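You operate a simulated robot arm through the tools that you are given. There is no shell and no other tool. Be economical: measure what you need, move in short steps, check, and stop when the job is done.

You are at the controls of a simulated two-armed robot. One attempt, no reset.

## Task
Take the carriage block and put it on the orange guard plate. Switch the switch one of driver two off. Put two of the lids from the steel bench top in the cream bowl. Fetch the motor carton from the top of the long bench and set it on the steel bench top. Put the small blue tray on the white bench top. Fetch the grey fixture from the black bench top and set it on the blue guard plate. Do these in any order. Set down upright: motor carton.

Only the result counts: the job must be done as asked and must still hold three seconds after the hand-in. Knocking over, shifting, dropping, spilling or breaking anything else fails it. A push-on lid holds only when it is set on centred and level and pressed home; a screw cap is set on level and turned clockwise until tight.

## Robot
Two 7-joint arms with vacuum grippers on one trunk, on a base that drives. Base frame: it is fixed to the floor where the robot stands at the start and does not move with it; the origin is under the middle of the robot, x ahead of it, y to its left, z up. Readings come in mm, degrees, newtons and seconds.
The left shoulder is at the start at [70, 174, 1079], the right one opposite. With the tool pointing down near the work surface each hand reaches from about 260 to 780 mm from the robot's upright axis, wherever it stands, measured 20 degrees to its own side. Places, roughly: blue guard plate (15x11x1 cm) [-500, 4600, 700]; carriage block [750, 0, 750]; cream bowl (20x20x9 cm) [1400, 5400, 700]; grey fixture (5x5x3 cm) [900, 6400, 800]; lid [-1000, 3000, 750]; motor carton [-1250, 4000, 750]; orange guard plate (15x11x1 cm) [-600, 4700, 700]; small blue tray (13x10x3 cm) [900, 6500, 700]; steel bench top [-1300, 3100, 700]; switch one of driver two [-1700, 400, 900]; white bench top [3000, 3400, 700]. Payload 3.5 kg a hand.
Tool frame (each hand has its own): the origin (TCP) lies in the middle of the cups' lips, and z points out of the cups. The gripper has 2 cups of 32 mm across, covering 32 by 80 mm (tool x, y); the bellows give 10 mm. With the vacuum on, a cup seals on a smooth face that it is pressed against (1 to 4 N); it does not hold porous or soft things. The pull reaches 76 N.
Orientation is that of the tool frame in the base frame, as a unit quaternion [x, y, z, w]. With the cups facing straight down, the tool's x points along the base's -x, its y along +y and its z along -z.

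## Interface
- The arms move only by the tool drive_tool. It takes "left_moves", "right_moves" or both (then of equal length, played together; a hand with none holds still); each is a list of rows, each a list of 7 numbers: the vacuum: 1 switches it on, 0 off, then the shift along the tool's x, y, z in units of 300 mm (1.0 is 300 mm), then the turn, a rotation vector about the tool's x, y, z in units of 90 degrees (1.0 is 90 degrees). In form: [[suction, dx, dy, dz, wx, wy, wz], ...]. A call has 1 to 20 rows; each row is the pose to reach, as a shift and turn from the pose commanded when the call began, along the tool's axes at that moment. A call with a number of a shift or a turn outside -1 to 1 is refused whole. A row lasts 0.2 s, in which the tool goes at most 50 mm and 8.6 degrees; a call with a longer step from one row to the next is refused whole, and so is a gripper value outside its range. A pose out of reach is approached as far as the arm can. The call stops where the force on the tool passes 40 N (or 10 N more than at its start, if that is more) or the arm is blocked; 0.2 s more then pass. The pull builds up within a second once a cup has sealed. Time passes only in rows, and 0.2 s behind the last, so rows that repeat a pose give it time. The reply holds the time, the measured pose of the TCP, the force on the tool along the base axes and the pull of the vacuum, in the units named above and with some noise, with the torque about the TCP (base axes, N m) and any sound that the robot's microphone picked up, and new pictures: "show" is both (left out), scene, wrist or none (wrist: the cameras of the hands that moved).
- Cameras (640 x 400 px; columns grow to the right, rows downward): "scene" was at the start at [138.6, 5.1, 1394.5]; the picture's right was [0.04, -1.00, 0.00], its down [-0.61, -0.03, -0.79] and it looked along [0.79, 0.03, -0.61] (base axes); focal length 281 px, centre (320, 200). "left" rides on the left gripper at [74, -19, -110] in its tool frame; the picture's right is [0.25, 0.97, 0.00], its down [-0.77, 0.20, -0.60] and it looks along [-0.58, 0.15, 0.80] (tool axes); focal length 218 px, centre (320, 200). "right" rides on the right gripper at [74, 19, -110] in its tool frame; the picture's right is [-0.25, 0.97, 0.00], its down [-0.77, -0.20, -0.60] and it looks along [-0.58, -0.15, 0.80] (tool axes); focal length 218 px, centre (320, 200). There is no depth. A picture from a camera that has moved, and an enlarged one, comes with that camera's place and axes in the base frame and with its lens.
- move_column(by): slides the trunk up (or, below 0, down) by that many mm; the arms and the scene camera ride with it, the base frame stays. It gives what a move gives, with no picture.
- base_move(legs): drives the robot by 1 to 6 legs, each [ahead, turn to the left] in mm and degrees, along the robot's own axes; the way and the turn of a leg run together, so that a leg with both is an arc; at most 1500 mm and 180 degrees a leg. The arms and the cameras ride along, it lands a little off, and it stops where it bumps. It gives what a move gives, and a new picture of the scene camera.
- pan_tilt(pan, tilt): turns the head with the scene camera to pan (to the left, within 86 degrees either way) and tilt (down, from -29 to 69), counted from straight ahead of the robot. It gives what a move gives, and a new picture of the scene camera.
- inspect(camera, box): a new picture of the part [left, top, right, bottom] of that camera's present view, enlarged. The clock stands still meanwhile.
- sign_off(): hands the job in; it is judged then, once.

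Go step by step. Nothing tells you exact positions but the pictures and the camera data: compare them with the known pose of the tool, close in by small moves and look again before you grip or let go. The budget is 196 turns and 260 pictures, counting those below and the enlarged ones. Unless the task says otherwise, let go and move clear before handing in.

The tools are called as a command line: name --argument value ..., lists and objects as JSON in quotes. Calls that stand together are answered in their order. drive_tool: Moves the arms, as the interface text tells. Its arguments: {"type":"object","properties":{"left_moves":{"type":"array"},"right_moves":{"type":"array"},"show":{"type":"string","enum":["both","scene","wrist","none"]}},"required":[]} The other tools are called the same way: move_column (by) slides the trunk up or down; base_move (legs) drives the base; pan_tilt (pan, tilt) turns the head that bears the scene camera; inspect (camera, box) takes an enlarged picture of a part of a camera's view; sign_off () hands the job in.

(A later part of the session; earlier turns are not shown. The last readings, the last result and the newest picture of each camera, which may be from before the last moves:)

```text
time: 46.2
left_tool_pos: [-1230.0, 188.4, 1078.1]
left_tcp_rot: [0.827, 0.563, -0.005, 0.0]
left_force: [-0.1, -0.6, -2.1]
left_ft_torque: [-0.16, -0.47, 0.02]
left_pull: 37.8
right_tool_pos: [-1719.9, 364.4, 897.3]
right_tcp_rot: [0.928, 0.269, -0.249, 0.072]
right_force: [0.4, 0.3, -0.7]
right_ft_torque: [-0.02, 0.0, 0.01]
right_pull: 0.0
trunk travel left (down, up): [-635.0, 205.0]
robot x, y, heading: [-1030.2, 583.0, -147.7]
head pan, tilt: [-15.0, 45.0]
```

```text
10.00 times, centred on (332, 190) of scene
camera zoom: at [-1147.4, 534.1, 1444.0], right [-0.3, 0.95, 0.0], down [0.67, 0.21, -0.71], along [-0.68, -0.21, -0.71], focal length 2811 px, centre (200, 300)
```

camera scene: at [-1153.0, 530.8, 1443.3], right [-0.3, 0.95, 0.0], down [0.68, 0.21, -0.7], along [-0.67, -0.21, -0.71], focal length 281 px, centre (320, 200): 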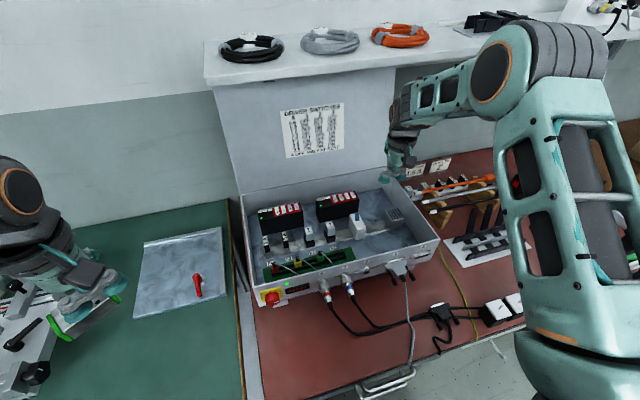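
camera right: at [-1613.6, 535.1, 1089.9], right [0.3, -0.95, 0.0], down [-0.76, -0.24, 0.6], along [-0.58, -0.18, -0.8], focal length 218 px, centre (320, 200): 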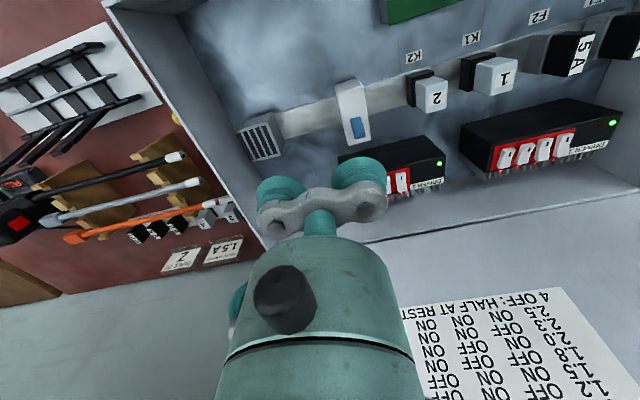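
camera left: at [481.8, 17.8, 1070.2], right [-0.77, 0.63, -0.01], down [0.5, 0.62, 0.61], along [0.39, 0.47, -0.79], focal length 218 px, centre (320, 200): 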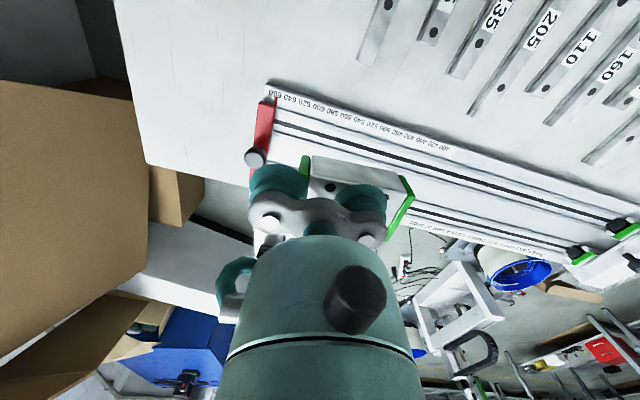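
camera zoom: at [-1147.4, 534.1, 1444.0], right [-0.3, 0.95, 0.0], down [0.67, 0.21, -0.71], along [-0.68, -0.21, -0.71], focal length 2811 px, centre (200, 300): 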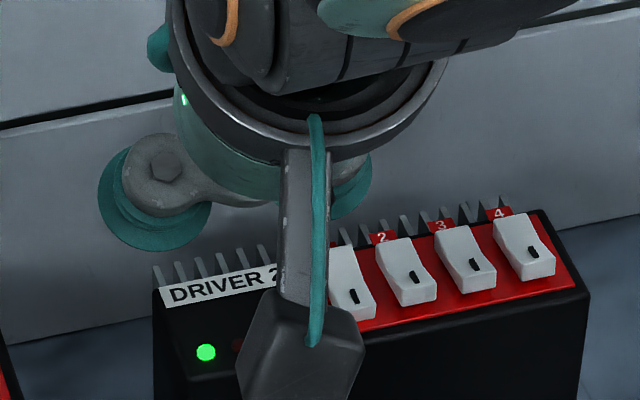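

The lip is lined up over the far end of rocker 1. I'll press down about 8 mm past contact and come back up.

drive_tool --right_moves '[[0, 0.0167, 0, 0.0289, 0, 0, 0], [0, 0.0267, 0, 0.0462, 0, 0, 0], [0, 0.0333, 0, 0.0577, 0, 0, 0], [0, 0.0383, 0, 0.0664, 0, 0, 0], [0, 0.0425, 0, 0.0736, 0, 0, 0], [0, 0.0425, 0, 0.0736, 0, 0, 0]]' --show "none"

inspect --camera "right" --box '[220, 100, 412, 220]'

```text
time: 47.6
left_tool_pos: [-1230.4, 187.8, 1078.1]
left_tcp_rot: [0.827, 0.562, -0.004, -0.001]
left_force: [-0.7, -0.1, -2.7]
left_ft_torque: [-0.16, -0.46, 0.0]
left_pull: 37.8
right_tool_pos: [-1722.4, 364.9, 872.1]
right_tcp_rot: [0.928, 0.269, -0.249, 0.072]
right_force: [-1.2, -0.3, 2.0]
right_ft_torque: [0.08, 0.0, 0.01]
right_pull: 0.2
trunk travel left (down, up): [-635.0, 205.0]
robot x, y, heading: [-1029.7, 584.3, -147.5]
head pan, tilt: [-15.0, 45.0]
```

```text
3.33 times, centred on (316, 160) of right
camera zoom: at [-1610.7, 410.9, 929.9], right [0.33, -0.93, 0.13], down [-0.42, -0.03, 0.91], along [-0.85, -0.36, -0.4], focal length 728 px, centre (333, 333)
```

zoom: 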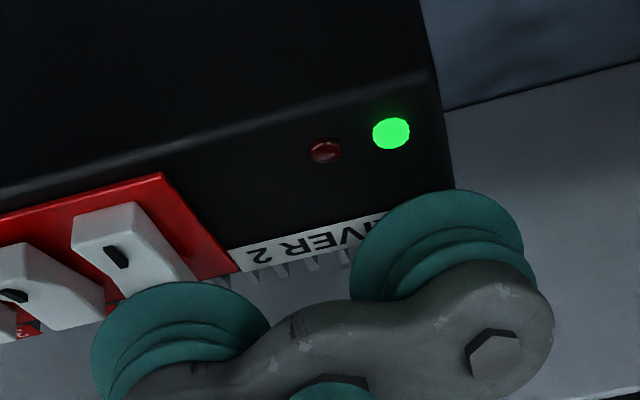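

Light contact so far at 2 N. I'll press deeper.

drive_tool --right_moves '[[0, 0.0033, 0, 0.0058, 0, 0, 0], [0, 0.0067, 0, 0.0115, 0, 0, 0], [0, 0.01, 0, 0.0173, 0, 0, 0], [0, 0.01, 0, 0.0173, 0, 0, 0]]' --show "none"

inspect --camera "right" --box '[220, 100, 412, 220]'

```text
time: 48.6
left_tool_pos: [-1228.4, 188.3, 1078.8]
left_tcp_rot: [0.827, 0.562, -0.005, 0.0]
left_force: [-0.2, -0.4, -2.5]
left_ft_torque: [-0.18, -0.53, 0.01]
left_pull: 38.1
right_tool_pos: [-1719.8, 364.7, 866.1]
right_tcp_rot: [0.928, 0.269, -0.248, 0.072]
right_force: [-1.2, -1.8, 9.5]
right_ft_torque: [0.26, -0.03, -0.01]
right_pull: 0.0
trunk travel left (down, up): [-635.0, 205.0]
robot x, y, heading: [-1029.8, 579.5, -147.8]
head pan, tilt: [-15.0, 45.0]
```

```text
3.33 times, centred on (316, 160) of right
camera zoom: at [-1610.2, 411.0, 924.1], right [0.33, -0.93, 0.13], down [-0.42, -0.03, 0.91], along [-0.85, -0.36, -0.4], focal length 728 px, centre (333, 333)
```

zoom: 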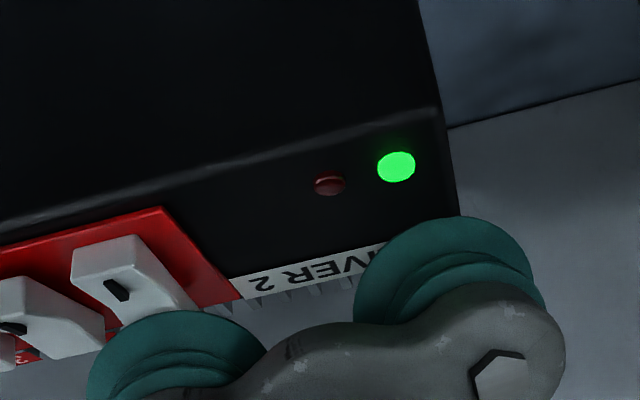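

drive_tool --right_moves '[[0, 0.0033, 0, 0.0058, 0, 0, 0], [0, 0.0067, 0, 0.0115, 0, 0, 0], [0, 0.01, 0, 0.0173, 0, 0, 0], [0, 0.0133, 0, 0.0231, 0, 0, 0], [0, 0.0133, 0, 0.0231, 0, 0, 0]]' --show "none"

inspect --camera "right" --box '[220, 100, 412, 220]'

```text
time: 49.6
left_tool_pos: [-1230.4, 189.4, 1078.4]
left_tcp_rot: [0.828, 0.561, -0.004, -0.002]
left_force: [-0.3, -0.8, -2.2]
left_ft_torque: [-0.16, -0.48, 0.01]
left_pull: 37.9
right_tool_pos: [-1725.0, 361.3, 865.1]
right_tcp_rot: [0.926, 0.268, -0.256, 0.075]
right_force: [-3.8, -1.9, 19.6]
right_ft_torque: [0.38, -0.29, 0.26]
right_pull: 0.0
trunk travel left (down, up): [-635.0, 205.0]
robot x, y, heading: [-1033.6, 581.8, -147.6]
head pan, tilt: [-15.0, 45.0]
stopped in row 4 (right hand): the force on the tool passed its limit at 42 N (the readings are from after the stop); the commanded pose is now the measured one
```

```text
3.33 times, centred on (316, 160) of right
camera zoom: at [-1614.3, 408.9, 921.3], right [0.33, -0.93, 0.13], down [-0.4, -0.02, 0.91], along [-0.85, -0.36, -0.38], focal length 728 px, centre (333, 333)
```

zoom: 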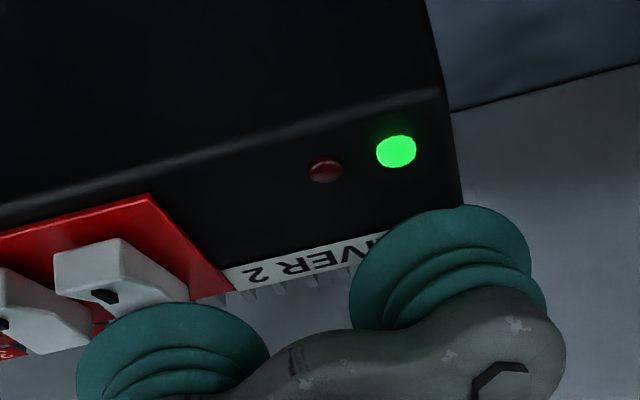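

Rocker 1 now looks tipped like its neighbours. I'll lift off and check.

drive_tool --right_moves '[[0, -0.03, 0, -0.06, 0, 0, 0], [0, -0.1, 0, -0.17, 0, 0, 0], [0, -0.15, 0, -0.3, 0, 0, 0], [0, -0.13, 0, -0.44, 0, 0, 0], [0, -0.1, 0, -0.58, 0, 0, 0], [0, -0.08, -0.08, -0.72, 0, 0, 0], [0, -0.08, -0.08, -0.72, 0, 0, 0]]' --show "none"

inspect --camera "right" --box '[230, 80, 390, 180]'

inspect --camera "scene" --box '[250, 170, 378, 250]'

```text
time: 51.2
left_tool_pos: [-1230.2, 187.0, 1078.1]
left_tcp_rot: [0.827, 0.562, -0.004, -0.001]
left_force: [-0.1, 0.3, -2.0]
left_ft_torque: [-0.15, -0.47, 0.03]
left_pull: 38.2
right_tool_pos: [-1662.0, 430.2, 1059.4]
right_tcp_rot: [0.927, 0.268, -0.252, 0.073]
right_force: [-0.8, -1.7, -0.3]
right_ft_torque: [0.0, -0.01, -0.03]
right_pull: 0.1
trunk travel left (down, up): [-635.0, 205.0]
robot x, y, heading: [-1029.8, 581.6, -147.8]
head pan, tilt: [-15.0, 45.0]
```

```text
4.00 times, centred on (310, 130) of right
camera zoom: at [-1551.4, 476.4, 1117.0], right [0.33, -0.93, 0.13], down [-0.41, -0.02, 0.91], along [-0.85, -0.36, -0.39], focal length 873 px, centre (360, 480)
```

zoom: 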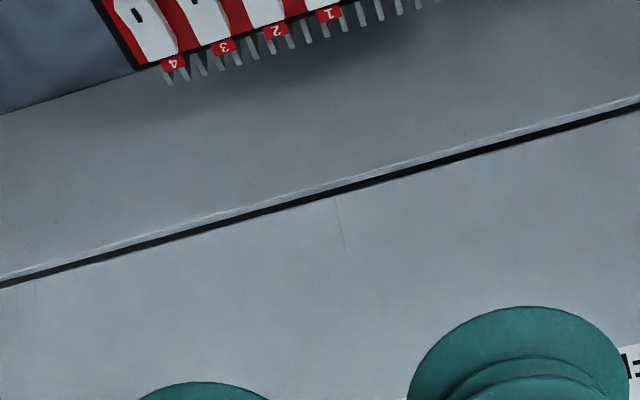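

```text
5.00 times, centred on (314, 210) of scene
camera zoom: at [-1149.7, 532.0, 1443.7], right [-0.3, 0.95, 0.0], down [0.68, 0.21, -0.71], along [-0.67, -0.21, -0.71], focal length 1406 px, centre (350, 150)
```

zoom: 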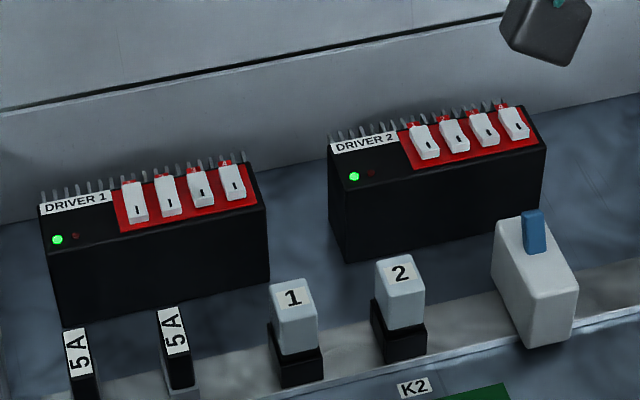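

All four rockers of driver two now match and the "1" label is visible, so switch one is off. I'll retract, back away and turn toward the rest of the room.

drive_tool --right_moves '[[0, 0.13, 0, -0.1, 0, 0.08, 0], [0, 0.26, 0, -0.2, 0, 0.16, 0], [0, 0.4, 0, -0.2, 0, 0.24, 0], [0, 0.54, 0, -0.2, 0, 0.333, 0], [0, 0.66, 0, -0.2, 0, 0.333, 0], [0, 0.66, 0, -0.2, 0, 0.333, 0]]' --show "none"

base_move --legs '[[-200, 0], [0, -110]]'

pan_tilt --pan 0 --tilt 15

```text
time: 52.6
left_tool_pos: [-1230.9, 187.9, 1078.9]
left_tcp_rot: [0.827, 0.562, -0.005, -0.001]
left_force: [0.5, 0.8, -2.6]
left_ft_torque: [-0.17, -0.45, 0.04]
left_pull: 37.4
right_tool_pos: [-1491.9, 539.3, 1011.4]
right_tcp_rot: [0.96, 0.279, -0.003, 0.001]
right_force: [-0.5, -0.5, -0.7]
right_ft_torque: [0.01, 0.01, 0.0]
right_pull: 0.1
trunk travel left (down, up): [-635.0, 205.0]
robot x, y, heading: [-1029.2, 583.3, -147.8]
head pan, tilt: [-15.0, 45.0]
```

```text
time: 58.8
left_tool_pos: [-1169.5, 1006.7, 1078.8]
left_tcp_rot: [0.938, -0.347, -0.001, -0.004]
left_force: [0.5, -0.7, -2.2]
left_ft_torque: [-0.38, 0.32, 0.05]
left_pull: 37.7
right_tool_pos: [-752.5, 1139.2, 1011.0]
right_tcp_rot: [0.784, -0.621, -0.003, -0.003]
right_force: [-0.2, 0.3, -0.4]
right_ft_torque: [-0.02, -0.03, -0.01]
right_pull: 0.0
trunk travel left (down, up): [-635.0, 205.0]
robot x, y, heading: [-864.6, 691.1, 103.5]
head pan, tilt: [-15.0, 45.0]
camera scene: at [-869.0, 821.6, 1443.8], right [1.0, -0.03, 0.0], down [-0.02, -0.71, -0.71], along [0.02, 0.71, -0.71], focal length 281 px, centre (320, 200)
```

scene: 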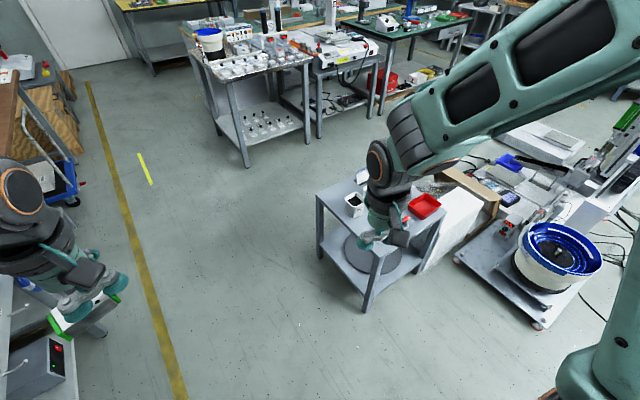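

```text
time: 59.7
left_tool_pos: [-1169.6, 1006.1, 1078.7]
left_tcp_rot: [0.938, -0.347, -0.001, -0.004]
left_force: [-0.2, 0.5, -1.7]
left_ft_torque: [-0.38, 0.28, 0.02]
left_pull: 37.8
right_tool_pos: [-752.6, 1139.1, 1011.5]
right_tcp_rot: [0.784, -0.62, -0.003, -0.003]
right_force: [0.3, 0.2, -1.5]
right_ft_torque: [0.03, 0.03, 0.02]
right_pull: 0.0
trunk travel left (down, up): [-635.0, 205.0]
robot x, y, heading: [-861.5, 691.0, 103.4]
head pan, tilt: [0.0, 15.0]
camera scene: at [-893.0, 831.2, 1490.6], right [0.97, 0.23, 0.0], down [0.06, -0.25, -0.97], along [-0.22, 0.94, -0.26], focal length 281 px, centre (320, 200)
```

scene: 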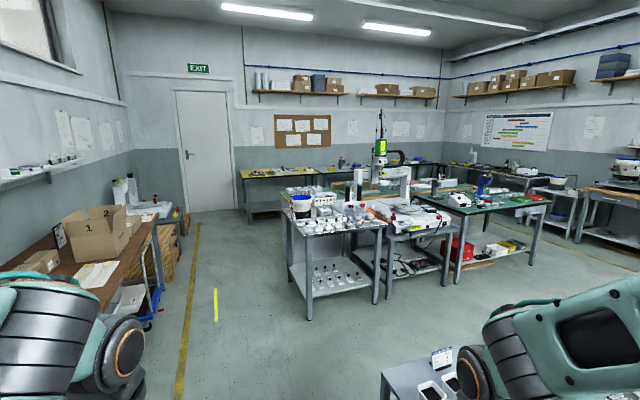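

inspect --camera "scene" --box '[230, 120, 422, 240]'

inspect --camera "scene" --box '[360, 110, 552, 230]'

```text
3.33 times, centred on (326, 180) of scene
camera zoom: at [-893.0, 831.2, 1490.6], right [0.97, 0.23, 0.0], down [0.06, -0.25, -0.97], along [-0.22, 0.94, -0.26], focal length 937 px, centre (300, 267)
```

zoom: 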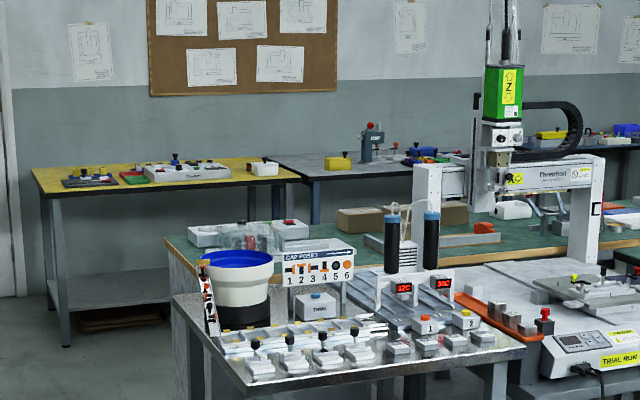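

```text
3.33 times, centred on (456, 170) of scene
camera zoom: at [-893.0, 831.2, 1490.6], right [0.97, 0.23, 0.0], down [0.06, -0.25, -0.97], along [-0.22, 0.94, -0.26], focal length 937 px, centre (-133, 300)
```

zoom: 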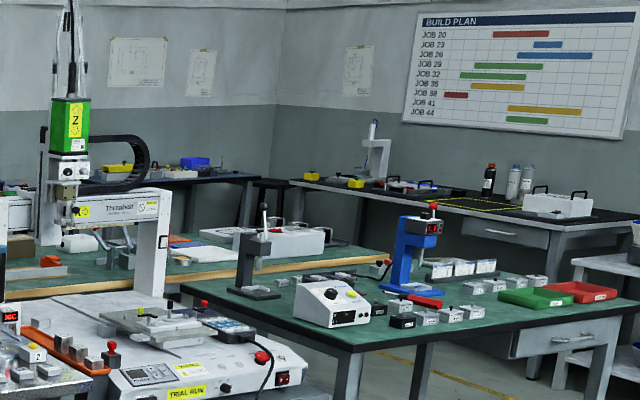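

The benches stand on a grid turned about 33°. The steel bench runs from about [-1388, 2493] to [-853, 2853], with the long green bench behind it. I'll drive up the left lane to look into the aisle between them.

base_move --legs '[[0, 19], [1500, 0], [900, 0], [0, -60]]'

pan_tilt --pan -40 --tilt 30

```text
time: 75.2
left_tool_pos: [-2180.2, 3161.9, 1078.9]
left_tcp_rot: [0.755, -0.655, 0.001, -0.004]
left_force: [0.2, 0.1, -2.6]
left_ft_torque: [-0.11, 0.46, 0.04]
left_pull: 37.8
right_tool_pos: [-1778.4, 2985.6, 1011.2]
right_tcp_rot: [-0.515, 0.857, 0.002, 0.004]
right_force: [-0.3, 0.7, 0.6]
right_ft_torque: [-0.02, -0.02, 0.0]
right_pull: 0.2
trunk travel left (down, up): [-635.0, 205.0]
robot x, y, heading: [-2158.3, 2720.3, 62.0]
head pan, tilt: [0.0, 15.0]
camera scene: at [-2088.1, 2848.1, 1490.7], right [0.88, -0.47, 0.0], down [-0.12, -0.23, -0.97], along [0.45, 0.85, -0.26], focal length 281 px, centre (320, 200)
```

scene: 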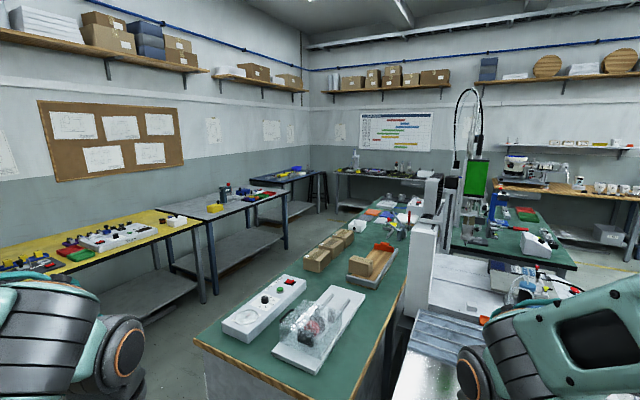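

```text
time: 76.3
left_tool_pos: [-2178.6, 3161.3, 1078.4]
left_tcp_rot: [0.755, -0.655, 0.001, -0.004]
left_force: [-0.2, 0.1, -3.3]
left_ft_torque: [-0.07, 0.49, 0.04]
left_pull: 37.8
right_tool_pos: [-1778.9, 2986.3, 1011.3]
right_tcp_rot: [-0.516, 0.857, 0.001, 0.004]
right_force: [0.0, -0.2, -0.4]
right_ft_torque: [0.01, -0.01, 0.0]
right_pull: 0.2
trunk travel left (down, up): [-635.0, 205.0]
robot x, y, heading: [-2156.5, 2719.6, 62.2]
head pan, tilt: [-40.0, 30.0]
camera scene: at [-2048.0, 2799.7, 1466.5], right [0.38, -0.93, 0.0], down [-0.46, -0.19, -0.87], along [0.8, 0.33, -0.5], focal length 281 px, centre (320, 200)
```

scene: 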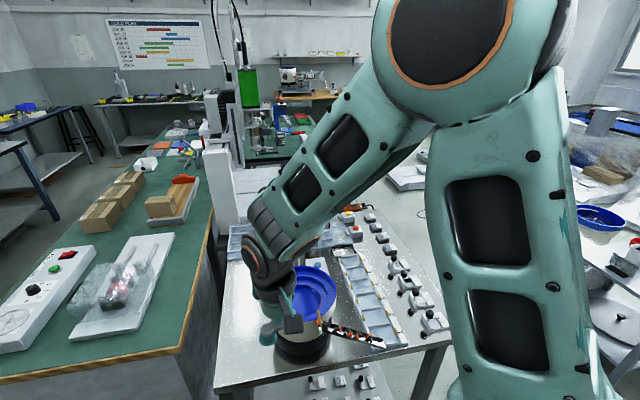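

inspect --camera "scene" --box '[60, 100, 252, 220]'

inspect --camera "scene" --box '[220, 180, 476, 340]'

```text
3.33 times, centred on (156, 160) of scene
camera zoom: at [-2048.0, 2799.7, 1466.5], right [0.38, -0.93, 0.0], down [-0.46, -0.19, -0.87], along [0.8, 0.33, -0.5], focal length 937 px, centre (867, 333)
```

zoom: 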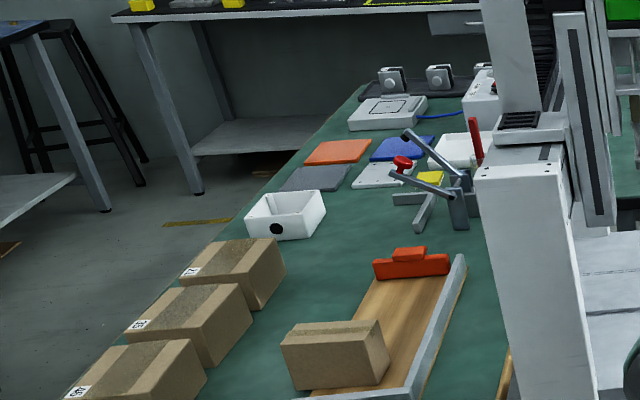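

```text
2.50 times, centred on (348, 260) of scene
camera zoom: at [-2048.0, 2799.7, 1466.5], right [0.38, -0.93, 0.0], down [-0.46, -0.19, -0.87], along [0.8, 0.33, -0.5], focal length 703 px, centre (250, 50)
```

zoom: 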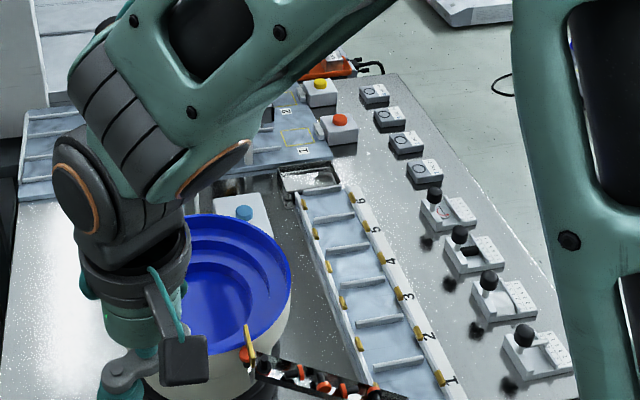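

The long bench holds the cartons and, farther along, the orange and blue guard plates at about [-597, 4730] and [-518, 4597]. There's a wide aisle on its far side, so I'll drive round into it and face the plates.

base_move --legs '[[0, 57.3], [1297, 0], [0, -86.8], [1100, 0], [1094, 0], [0, -90]]'

pan_tilt --pan 10 --tilt 50

```text
time: 103.3
left_tool_pos: [-571.2, 4867.3, 1079.2]
left_tcp_rot: [0.184, 0.983, -0.004, 0.002]
left_force: [-0.4, 1.0, -0.5]
left_ft_torque: [0.01, 0.02, 0.01]
left_pull: 0.1
right_tool_pos: [-919.8, 4604.8, 1011.1]
right_tcp_rot: [0.479, 0.878, -0.003, 0.003]
right_force: [-0.5, -0.4, -0.4]
right_ft_torque: [0.0, -0.04, 0.01]
right_pull: 0.0
trunk travel left (down, up): [-635.0, 205.0]
robot x, y, heading: [-968.0, 5063.2, -57.4]
head pan, tilt: [-40.0, 30.0]
camera scene: at [-950.1, 4933.7, 1466.5], right [-0.99, 0.12, 0.0], down [0.06, 0.5, -0.87], along [-0.11, -0.86, -0.5], focal length 281 px, centre (320, 200)
```

scene: 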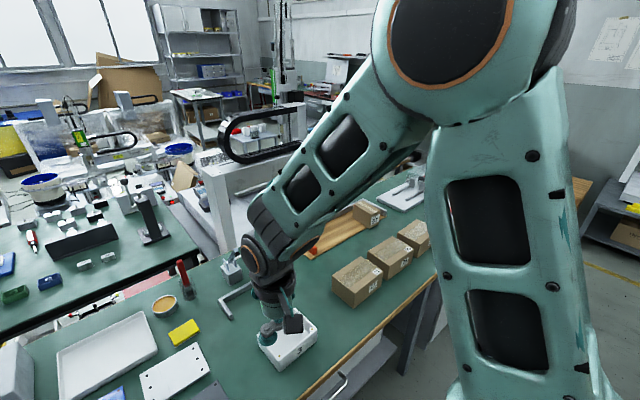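

```text
time: 104.5
left_tool_pos: [-571.2, 4867.7, 1078.5]
left_tcp_rot: [0.184, 0.983, -0.004, 0.002]
left_force: [-0.4, 0.0, 0.2]
left_ft_torque: [0.03, -0.02, -0.02]
left_pull: 0.0
right_tool_pos: [-919.9, 4603.5, 1010.8]
right_tcp_rot: [0.479, 0.878, -0.003, 0.003]
right_force: [0.2, 0.5, -0.2]
right_ft_torque: [0.01, -0.01, 0.02]
right_pull: 0.0
trunk travel left (down, up): [-635.0, 205.0]
robot x, y, heading: [-966.7, 5064.8, -57.6]
head pan, tilt: [10.0, 50.0]
camera scene: at [-886.5, 4966.9, 1437.0], right [-0.73, -0.68, 0.0], down [-0.52, 0.56, -0.64], along [0.44, -0.47, -0.77], focal length 281 px, centre (320, 200)
```

scene: 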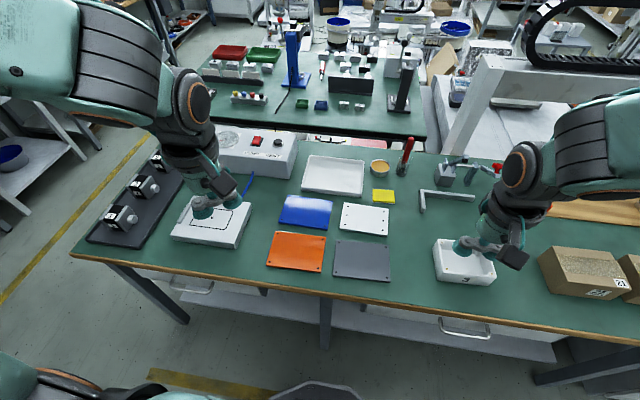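

The left hand's pull has gone to zero, so the block has come off somewhere on the way. I'll look for it.

inspect --camera "left" --box '[0, 0, 640, 400]'

pan_tilt --pan -86 --tilt 45

```text
1.00 times, centred on (320, 200) of left (not enlarged: the box is as wide or as high as the picture)
camera zoom: at [-647.7, 4877.8, 1189.0], right [0.11, 0.99, -0.01], down [0.79, -0.09, 0.61], along [0.6, -0.08, -0.79], focal length 218 px, centre (320, 200)
```

zoom: 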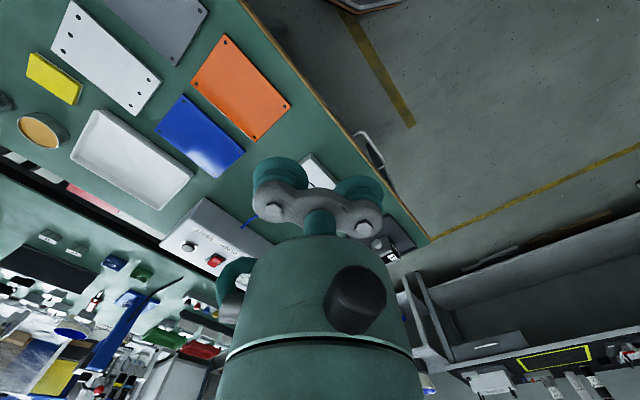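

```text
time: 106.2
left_tool_pos: [-571.9, 4868.5, 1080.3]
left_tcp_rot: [0.183, 0.983, -0.004, 0.002]
left_force: [0.7, -0.3, -0.7]
left_ft_torque: [-0.01, -0.01, 0.02]
left_pull: 0.1
right_tool_pos: [-920.3, 4602.8, 1010.6]
right_tcp_rot: [0.479, 0.878, -0.002, 0.003]
right_force: [-0.9, -0.6, 0.5]
right_ft_torque: [0.01, -0.02, 0.01]
right_pull: 0.2
trunk travel left (down, up): [-635.0, 205.0]
robot x, y, heading: [-967.4, 5059.9, -57.2]
head pan, tilt: [-85.9, 45.0]
camera scene: at [-1003.7, 4974.6, 1443.9], right [-0.6, 0.8, 0.0], down [0.57, 0.42, -0.71], along [-0.57, -0.42, -0.71], focal length 281 px, centre (320, 200)
```

scene: 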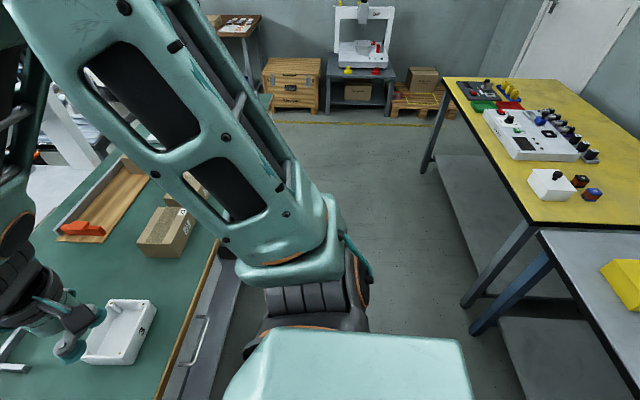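

I don't see it yet. I'll turn to face back along the aisle and search the floor.

pan_tilt --pan 0 --tilt 40

base_move --legs '[[0, -90]]'

pan_tilt --pan 80 --tilt 60

pan_tilt --pan -80 --tilt 60

```text
time: 107.8
left_tool_pos: [-572.1, 4867.5, 1078.7]
left_tcp_rot: [0.184, 0.983, -0.004, 0.001]
left_force: [0.3, 0.5, 0.1]
left_ft_torque: [0.03, -0.01, 0.03]
left_pull: 0.1
right_tool_pos: [-920.4, 4603.3, 1010.2]
right_tcp_rot: [0.479, 0.878, -0.003, 0.004]
right_force: [1.1, 0.2, -0.3]
right_ft_torque: [0.03, -0.01, 0.01]
right_pull: 0.1
trunk travel left (down, up): [-635.0, 205.0]
robot x, y, heading: [-966.3, 5065.4, -57.2]
head pan, tilt: [0.0, 40.0]
camera scene: at [-892.7, 4952.0, 1451.1], right [-0.84, -0.54, 0.0], down [-0.35, 0.54, -0.77], along [0.41, -0.64, -0.64], focal length 281 px, centre (320, 200)
```

scene: 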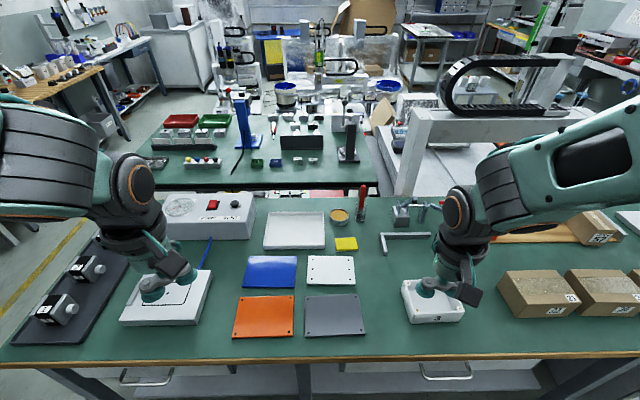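

```text
time: 112.1
left_tool_pos: [-1165.8, 4668.2, 1078.6]
left_tcp_rot: [0.826, 0.563, -0.004, -0.002]
left_force: [0.3, -0.3, 0.4]
left_ft_torque: [-0.03, -0.03, -0.01]
left_pull: 0.2
right_tool_pos: [-1427.9, 5016.6, 1010.9]
right_tcp_rot: [0.96, 0.28, -0.004, 0.0]
right_force: [0.0, -0.3, 0.6]
right_ft_torque: [0.01, 0.0, 0.03]
right_pull: 0.1
trunk travel left (down, up): [-635.0, 205.0]
robot x, y, heading: [-971.2, 5066.9, -147.1]
head pan, tilt: [0.0, 40.0]
camera scene: at [-1079.8, 4992.7, 1451.1], right [-0.54, 0.84, 0.0], down [0.54, 0.35, -0.77], along [-0.65, -0.41, -0.64], focal length 281 px, centre (320, 200)
```

scene: 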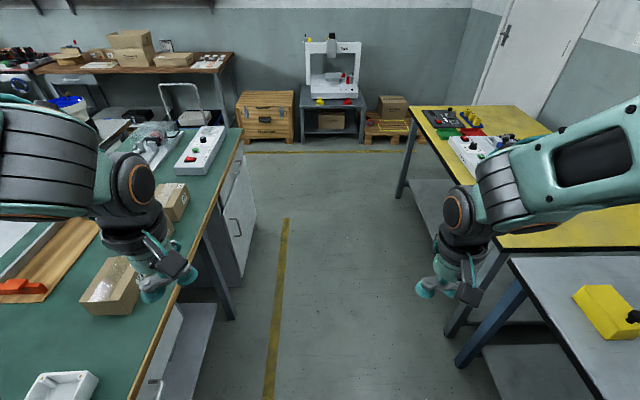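

```text
time: 113.6
left_tool_pos: [-1165.0, 4668.3, 1079.0]
left_tcp_rot: [0.826, 0.563, -0.004, -0.001]
left_force: [-0.2, 0.3, -0.9]
left_ft_torque: [0.0, -0.01, -0.02]
left_pull: 0.0
right_tool_pos: [-1428.9, 5018.4, 1011.4]
right_tcp_rot: [0.96, 0.281, -0.003, -0.001]
right_force: [0.3, 0.0, -1.0]
right_ft_torque: [-0.02, -0.02, 0.03]
right_pull: 0.0
trunk travel left (down, up): [-635.0, 205.0]
robot x, y, heading: [-969.7, 5068.4, -147.4]
head pan, tilt: [80.0, 60.0]
camera scene: at [-982.5, 4976.9, 1424.4], right [-0.92, -0.38, 0.0], down [-0.33, 0.8, -0.5], along [0.19, -0.46, -0.87], focal length 281 px, centre (320, 200)
```

scene: 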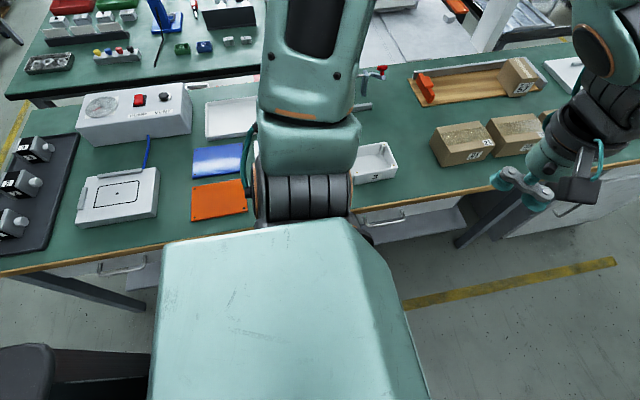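

```text
time: 116.1
left_tool_pos: [-1164.9, 4669.0, 1080.1]
left_tcp_rot: [0.826, 0.564, -0.004, -0.001]
left_force: [-0.8, 0.9, -0.4]
left_ft_torque: [0.03, 0.04, 0.0]
left_pull: 0.1
right_tool_pos: [-1428.2, 5017.5, 1011.8]
right_tcp_rot: [0.96, 0.281, -0.004, 0.0]
right_force: [-0.1, 0.8, -0.2]
right_ft_torque: [-0.01, 0.02, -0.05]
right_pull: 0.0
trunk travel left (down, up): [-635.0, 205.0]
robot x, y, heading: [-968.5, 5064.2, -147.3]
head pan, tilt: [-80.0, 60.0]
camera scene: at [-1053.3, 5087.5, 1424.4], right [0.74, 0.68, 0.0], down [0.59, -0.64, -0.5], along [-0.34, 0.37, -0.87], focal length 281 px, centre (320, 200)
```

scene: 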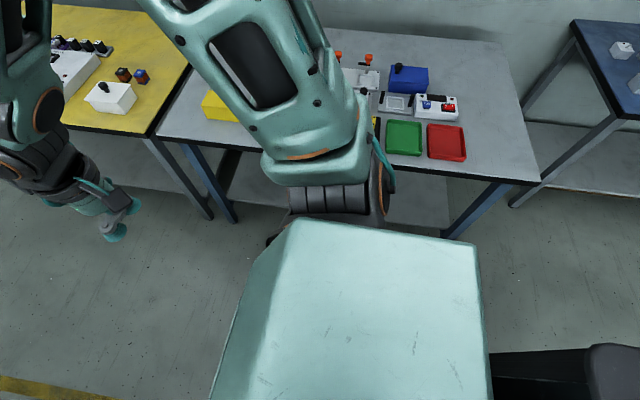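

Nothing is visible here. I'll go back toward where I entered the aisle and look there.

pan_tilt --pan 0 --tilt 35

base_move --legs '[[1400, 0]]'

pan_tilt --pan 50 --tilt 40

```text
time: 117.6
left_tool_pos: [-1166.4, 4669.7, 1078.3]
left_tcp_rot: [0.826, 0.563, -0.004, -0.002]
left_force: [-0.8, -0.5, -0.1]
left_ft_torque: [-0.01, -0.03, 0.01]
left_pull: 0.1
right_tool_pos: [-1428.7, 5017.5, 1010.3]
right_tcp_rot: [0.96, 0.281, -0.004, 0.0]
right_force: [0.5, 0.0, 0.1]
right_ft_torque: [0.02, -0.01, -0.01]
right_pull: 0.0
trunk travel left (down, up): [-635.0, 205.0]
robot x, y, heading: [-972.6, 5066.5, -147.4]
head pan, tilt: [0.0, 35.0]
camera scene: at [-1082.4, 4991.1, 1458.7], right [-0.54, 0.84, 0.0], down [0.48, 0.31, -0.82], along [-0.69, -0.44, -0.57], focal length 281 px, centre (320, 200)
```

scene: 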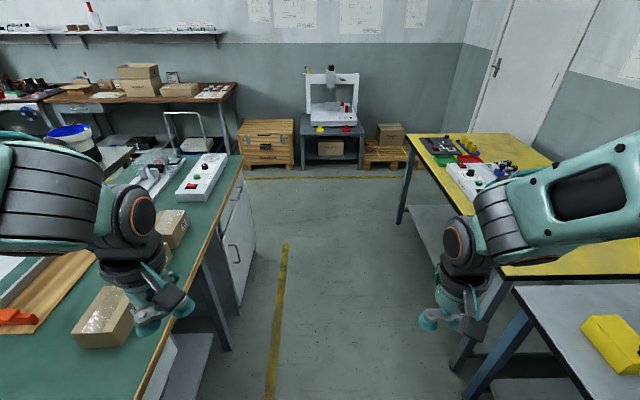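

```text
time: 124.6
left_tool_pos: [-2354.6, 3920.1, 1079.0]
left_tcp_rot: [0.829, 0.559, -0.005, -0.002]
left_force: [0.7, 0.3, -0.1]
left_ft_torque: [-0.02, -0.01, -0.02]
left_pull: 0.1
right_tool_pos: [-2613.8, 4272.3, 1010.0]
right_tcp_rot: [0.961, 0.276, -0.004, 0.0]
right_force: [0.4, -0.6, -0.2]
right_ft_torque: [0.0, -0.01, 0.0]
right_pull: 0.1
trunk travel left (down, up): [-635.0, 205.0]
robot x, y, heading: [-2155.7, 4314.5, -148.1]
head pan, tilt: [0.0, 35.0]
camera scene: at [-2268.2, 4242.3, 1458.7], right [-0.53, 0.85, 0.0], down [0.49, 0.3, -0.82], along [-0.69, -0.43, -0.57], focal length 281 px, centre (320, 200)
```

scene: 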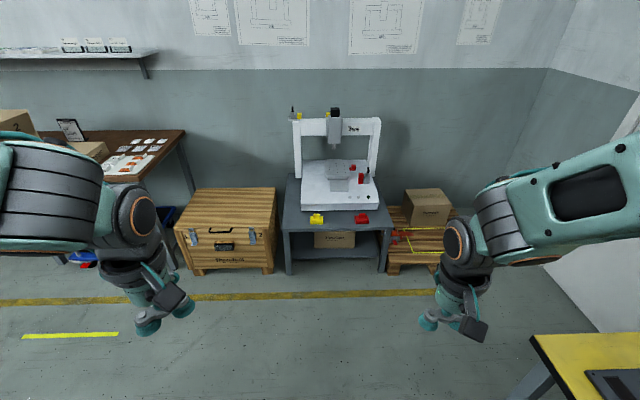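

```text
time: 125.8
left_tool_pos: [-2355.2, 3920.3, 1079.4]
left_tcp_rot: [0.829, 0.559, -0.005, -0.001]
left_force: [0.4, 0.3, 0.9]
left_ft_torque: [-0.05, -0.01, 0.02]
left_pull: 0.1
right_tool_pos: [-2614.2, 4274.5, 1011.0]
right_tcp_rot: [0.961, 0.276, -0.004, 0.0]
right_force: [0.1, -0.9, -0.3]
right_ft_torque: [0.02, 0.01, 0.02]
right_pull: 0.0
trunk travel left (down, up): [-635.0, 205.0]
robot x, y, heading: [-2157.3, 4312.0, -147.9]
head pan, tilt: [50.0, 40.0]
camera scene: at [-2205.5, 4204.8, 1451.1], right [-0.99, 0.14, 0.0], down [0.09, 0.64, -0.77], along [-0.11, -0.76, -0.64], focal length 281 px, centre (320, 200)
```

scene: 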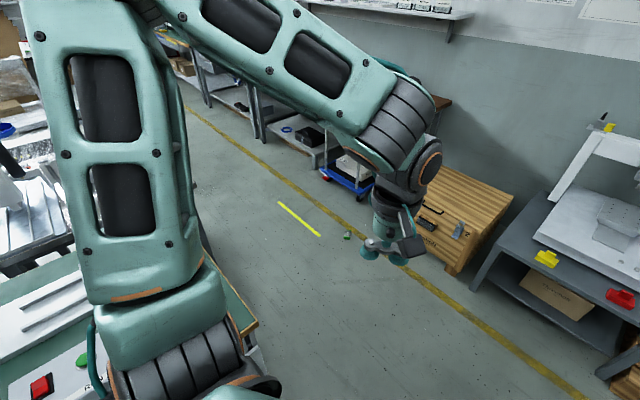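

Something small and green lies on the floor near the short yellow strip.

inspect --camera "scene" --box '[316, 216, 380, 256]'

```text
10.00 times, centred on (348, 236) of scene
camera zoom: at [-2205.5, 4204.8, 1451.1], right [-0.99, 0.14, 0.0], down [0.09, 0.64, -0.77], along [-0.11, -0.76, -0.64], focal length 2811 px, centre (40, -160)
```

zoom: 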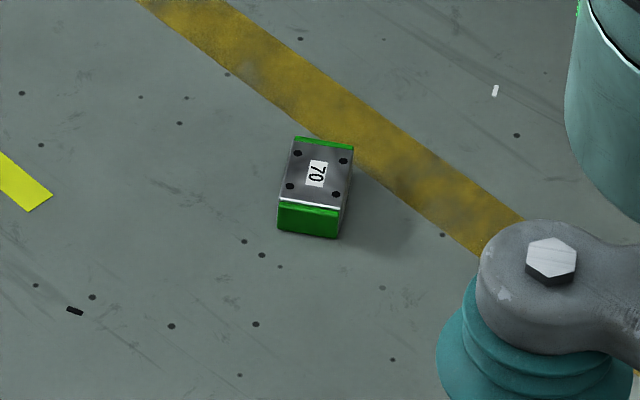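

It is the block, standing upright on the floor near [-2579, 2902]. I'll drive round to it and pick it up again.

base_move --legs '[[400, 0], [0, 54], [690, 0], [0, -15]]'

pan_tilt --pan 10 --tilt 60

```text
time: 134.9
left_tool_pos: [-2452.7, 2983.5, 1079.0]
left_tcp_rot: [0.597, 0.802, -0.006, -0.001]
left_force: [-0.7, -0.1, 0.6]
left_ft_torque: [0.04, -0.02, 0.04]
left_pull: 0.1
right_tool_pos: [-2875.0, 3094.8, 1011.5]
right_tcp_rot: [0.815, 0.579, -0.004, 0.002]
right_force: [-0.2, -0.1, 0.5]
right_ft_torque: [-0.01, 0.03, -0.02]
right_pull: 0.0
trunk travel left (down, up): [-635.0, 205.0]
robot x, y, heading: [-2541.1, 3418.5, -109.0]
head pan, tilt: [50.0, 40.0]
camera scene: at [-2512.2, 3297.6, 1451.1], right [-0.86, -0.51, 0.0], down [-0.33, 0.55, -0.77], along [0.39, -0.66, -0.64], focal length 281 px, centre (320, 200)
```

scene: 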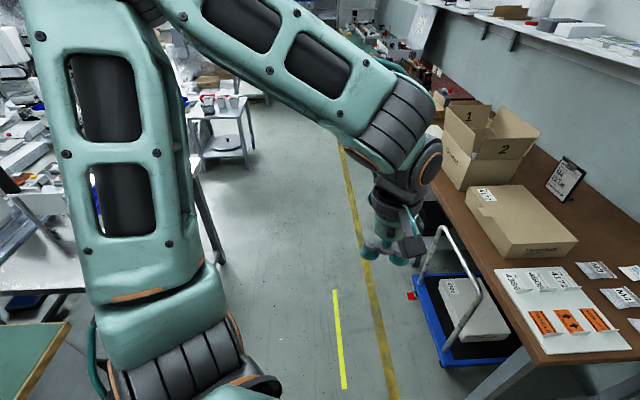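

```text
time: 136.0
left_tool_pos: [-2452.7, 2984.8, 1078.3]
left_tcp_rot: [0.597, 0.802, -0.004, 0.0]
left_force: [-0.3, -0.2, -0.1]
left_ft_torque: [0.04, 0.01, -0.01]
left_pull: 0.1
right_tool_pos: [-2875.7, 3096.2, 1011.0]
right_tcp_rot: [0.815, 0.579, -0.004, 0.002]
right_force: [-1.3, 0.3, 0.6]
right_ft_torque: [0.0, 0.0, -0.04]
right_pull: 0.0
trunk travel left (down, up): [-635.0, 205.0]
robot x, y, heading: [-2542.3, 3418.9, -109.3]
head pan, tilt: [10.0, 60.0]
camera scene: at [-2566.6, 3304.6, 1424.4], right [-0.99, 0.16, 0.0], down [0.14, 0.85, -0.5], along [-0.08, -0.49, -0.87], focal length 281 px, centre (320, 200)
```

scene: 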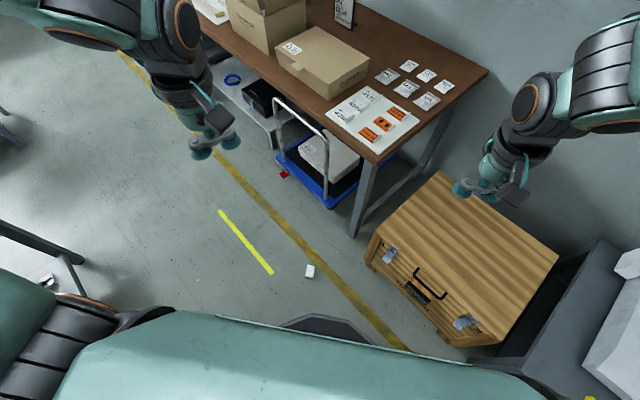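

The block is about 500 mm ahead and 134 mm to the left. I'll raise the right hand out of the way of the crate, move the left over the block and lower the trunk.

drive_tool --left_moves '[[0, -0.02, -0.08, 0, 0, 0, 0], [0, -0.04, -0.16, 0, 0, 0, 0], [0, -0.06, -0.24, 0, 0, 0, 0], [0, -0.08, -0.32, 0, 0, 0, 0], [0, -0.1, -0.4, 0, 0, 0, 0], [0, -0.12, -0.458, 0, 0, 0, 0], [0, -0.12, -0.458, 0, 0, 0, 0]]' --right_moves '[[0, 0, 0, -0.14, 0, 0, 0], [0, 0, 0, -0.28, 0, 0, 0], [0, 0, 0, -0.42, 0, 0, 0], [0, 0, 0, -0.56, 0, 0, 0], [0, 0, 0, -0.7, 0, 0, 0], [0, 0, 0, -0.84, 0, 0, 0], [0, 0, 0, -0.98, 0, 0, 0]]' --show "none"

move_column --by -560

drive_tool --left_moves '[[0, 0, 0, 0.15, 0, 0, 0], [0, 0, 0, 0.3, 0, 0, 0], [0, 0, 0, 0.45, 0, 0, 0], [0, 0, 0, 0.6, 0, 0, 0], [0, 0, 0, 0.75, 0, 0, 0], [0, 0, 0, 0.9, 0, 0, 0]]' --show "wrist"

```text
time: 137.6
left_tool_pos: [-2571.5, 2909.2, 1079.6]
left_tcp_rot: [0.596, 0.803, -0.005, -0.002]
left_force: [0.3, 0.7, 0.2]
left_ft_torque: [-0.01, 0.04, -0.04]
left_pull: 0.1
right_tool_pos: [-2868.6, 3086.9, 1294.7]
right_tcp_rot: [0.815, 0.579, -0.003, 0.001]
right_force: [0.3, 0.3, 1.1]
right_ft_torque: [0.0, 0.03, 0.01]
right_pull: 0.1
right hand out of reach, approached as far as the arm can: row 7
trunk travel left (down, up): [-635.0, 205.0]
robot x, y, heading: [-2539.1, 3416.4, -108.9]
head pan, tilt: [10.0, 60.0]
```

```text
refused: -560 is not a number from -400 to 400
```

```text
time: 139.0
left_tool_pos: [-2576.8, 2905.7, 808.5]
left_tcp_rot: [0.596, 0.803, -0.004, 0.0]
left_force: [-0.6, -0.7, 0.3]
left_ft_torque: [0.01, 0.0, 0.02]
left_pull: 0.1
right_tool_pos: [-2873.4, 3086.6, 1294.7]
right_tcp_rot: [0.815, 0.579, -0.003, 0.002]
right_force: [-0.7, -0.1, 0.5]
right_ft_torque: [-0.04, -0.01, 0.01]
right_pull: 0.1
trunk travel left (down, up): [-635.0, 205.0]
robot x, y, heading: [-2544.1, 3415.8, -109.4]
head pan, tilt: [10.0, 60.0]
camera left: at [-2615.4, 2972.4, 919.2], right [0.85, 0.52, -0.01], down [0.42, -0.68, 0.61], along [0.31, -0.52, -0.8], focal length 218 px, centre (320, 200)
```

left: 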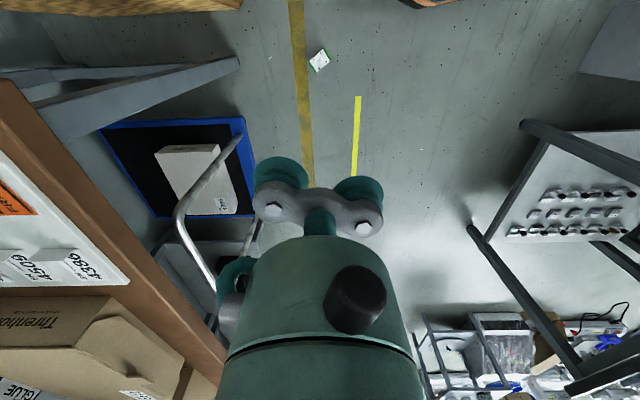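

move_column --by -400

move_column --by -200

inspect --camera "left" --box '[160, 30, 480, 230]'

```text
time: 142.8
left_tool_pos: [-2575.2, 2907.2, 411.0]
left_tcp_rot: [0.596, 0.803, -0.005, 0.0]
left_force: [-0.8, 0.3, -0.1]
left_ft_torque: [-0.03, 0.0, -0.02]
left_pull: 0.0
right_tool_pos: [-2873.3, 3088.7, 894.2]
right_tcp_rot: [0.815, 0.579, -0.003, 0.003]
right_force: [0.3, -0.3, -0.2]
right_ft_torque: [0.02, 0.0, -0.03]
right_pull: 0.0
trunk travel left (down, up): [-235.0, 605.0]
robot x, y, heading: [-2540.8, 3417.0, -109.2]
head pan, tilt: [10.0, 60.0]
```

```text
time: 145.0
left_tool_pos: [-2576.1, 2906.9, 209.5]
left_tcp_rot: [0.596, 0.803, -0.005, 0.0]
left_force: [-0.2, -0.2, -0.9]
left_ft_torque: [-0.01, -0.01, 0.03]
left_pull: 0.1
right_tool_pos: [-2873.2, 3087.7, 693.6]
right_tcp_rot: [0.816, 0.579, -0.004, 0.002]
right_force: [-0.3, 0.6, 0.2]
right_ft_torque: [0.03, 0.01, -0.02]
right_pull: 0.0
trunk travel left (down, up): [-35.0, 805.0]
robot x, y, heading: [-2542.1, 3415.1, -109.2]
head pan, tilt: [10.0, 60.0]
```

```text
2.00 times, centred on (320, 130) of left
camera zoom: at [-2614.8, 2973.1, 320.2], right [0.85, 0.52, -0.01], down [0.42, -0.68, 0.61], along [0.31, -0.52, -0.79], focal length 436 px, centre (320, 340)
```

zoom: 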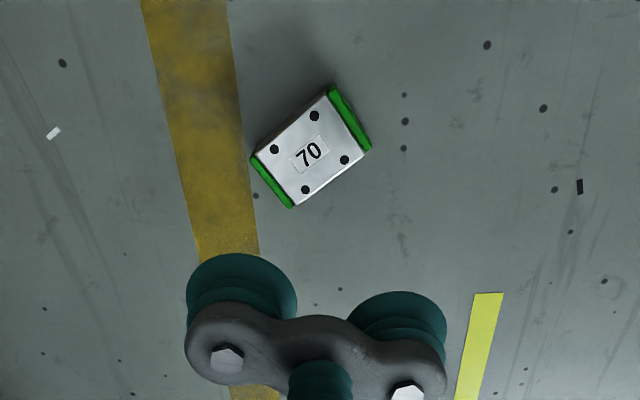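

The block centre is about [-2585, 2906] with its long axis at 67°. I'll turn the hand 39° so its −y cup sits on the centre, and hover.

drive_tool --left_moves '[[0, -0.01, 0.01, 0.08, 0, 0, 0.09], [0, -0.02, 0.02, 0.18, 0, 0, 0.18], [0, -0.03, 0.025, 0.28, 0, 0, 0.27], [0, -0.044, 0.033, 0.38, 0, 0, 0.36], [0, -0.044, 0.033, 0.48, 0, 0, 0.437], [0, -0.044, 0.033, 0.48, 0, 0, 0.437]]' --show "none"

inspect --camera "left" --box '[200, 60, 440, 210]'

```text
time: 146.4
left_tool_pos: [-2562.7, 2895.8, 66.1]
left_tcp_rot: [0.832, 0.555, -0.006, 0.001]
left_force: [-0.3, 0.5, 0.7]
left_ft_torque: [0.01, 0.0, -0.02]
left_pull: 0.1
right_tool_pos: [-2872.9, 3088.4, 693.7]
right_tcp_rot: [0.815, 0.579, -0.004, 0.003]
right_force: [0.6, -0.9, 0.8]
right_ft_torque: [-0.03, 0.0, 0.0]
right_pull: 0.0
trunk travel left (down, up): [-35.0, 805.0]
robot x, y, heading: [-2538.8, 3412.9, -109.0]
head pan, tilt: [10.0, 60.0]
```

```text
2.67 times, centred on (320, 135) of left
camera zoom: at [-2551.9, 2972.7, 175.0], right [0.99, -0.14, 0.0], down [-0.11, -0.78, 0.61], along [-0.09, -0.6, -0.79], focal length 582 px, centre (320, 373)
```

zoom: 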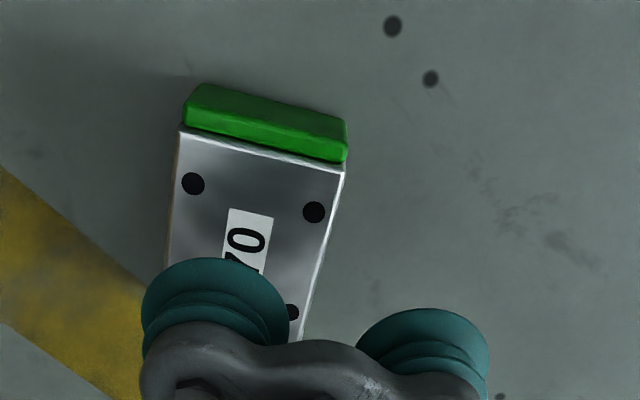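

The −y cup is within 2 mm of the block centre. I'll go down with the vacuum on.

drive_tool --left_moves '[[1, 0, 0, 0.08, 0, 0, 0], [1, 0, 0, 0.11, 0, 0, 0], [1, 0, 0, 0.12, 0, 0, 0], [1, 0, 0, 0.13, 0, 0, 0], [1, 0, 0, 0.14, 0, 0, 0], [1, 0, 0, 0.14, 0, 0, 0]]' --show "none"

```text
time: 147.8
left_tool_pos: [-2563.9, 2896.3, 25.3]
left_tcp_rot: [0.831, 0.556, -0.005, 0.002]
left_force: [7.0, 8.8, 25.4]
left_ft_torque: [0.61, 1.1, -0.23]
left_pull: 37.5
right_tool_pos: [-2872.3, 3089.5, 695.3]
right_tcp_rot: [0.815, 0.58, -0.004, 0.003]
right_force: [-0.2, -0.7, -1.2]
right_ft_torque: [-0.01, 0.02, 0.01]
right_pull: 0.1
trunk travel left (down, up): [-35.0, 805.0]
robot x, y, heading: [-2542.4, 3416.5, -109.0]
head pan, tilt: [10.0, 60.0]
```

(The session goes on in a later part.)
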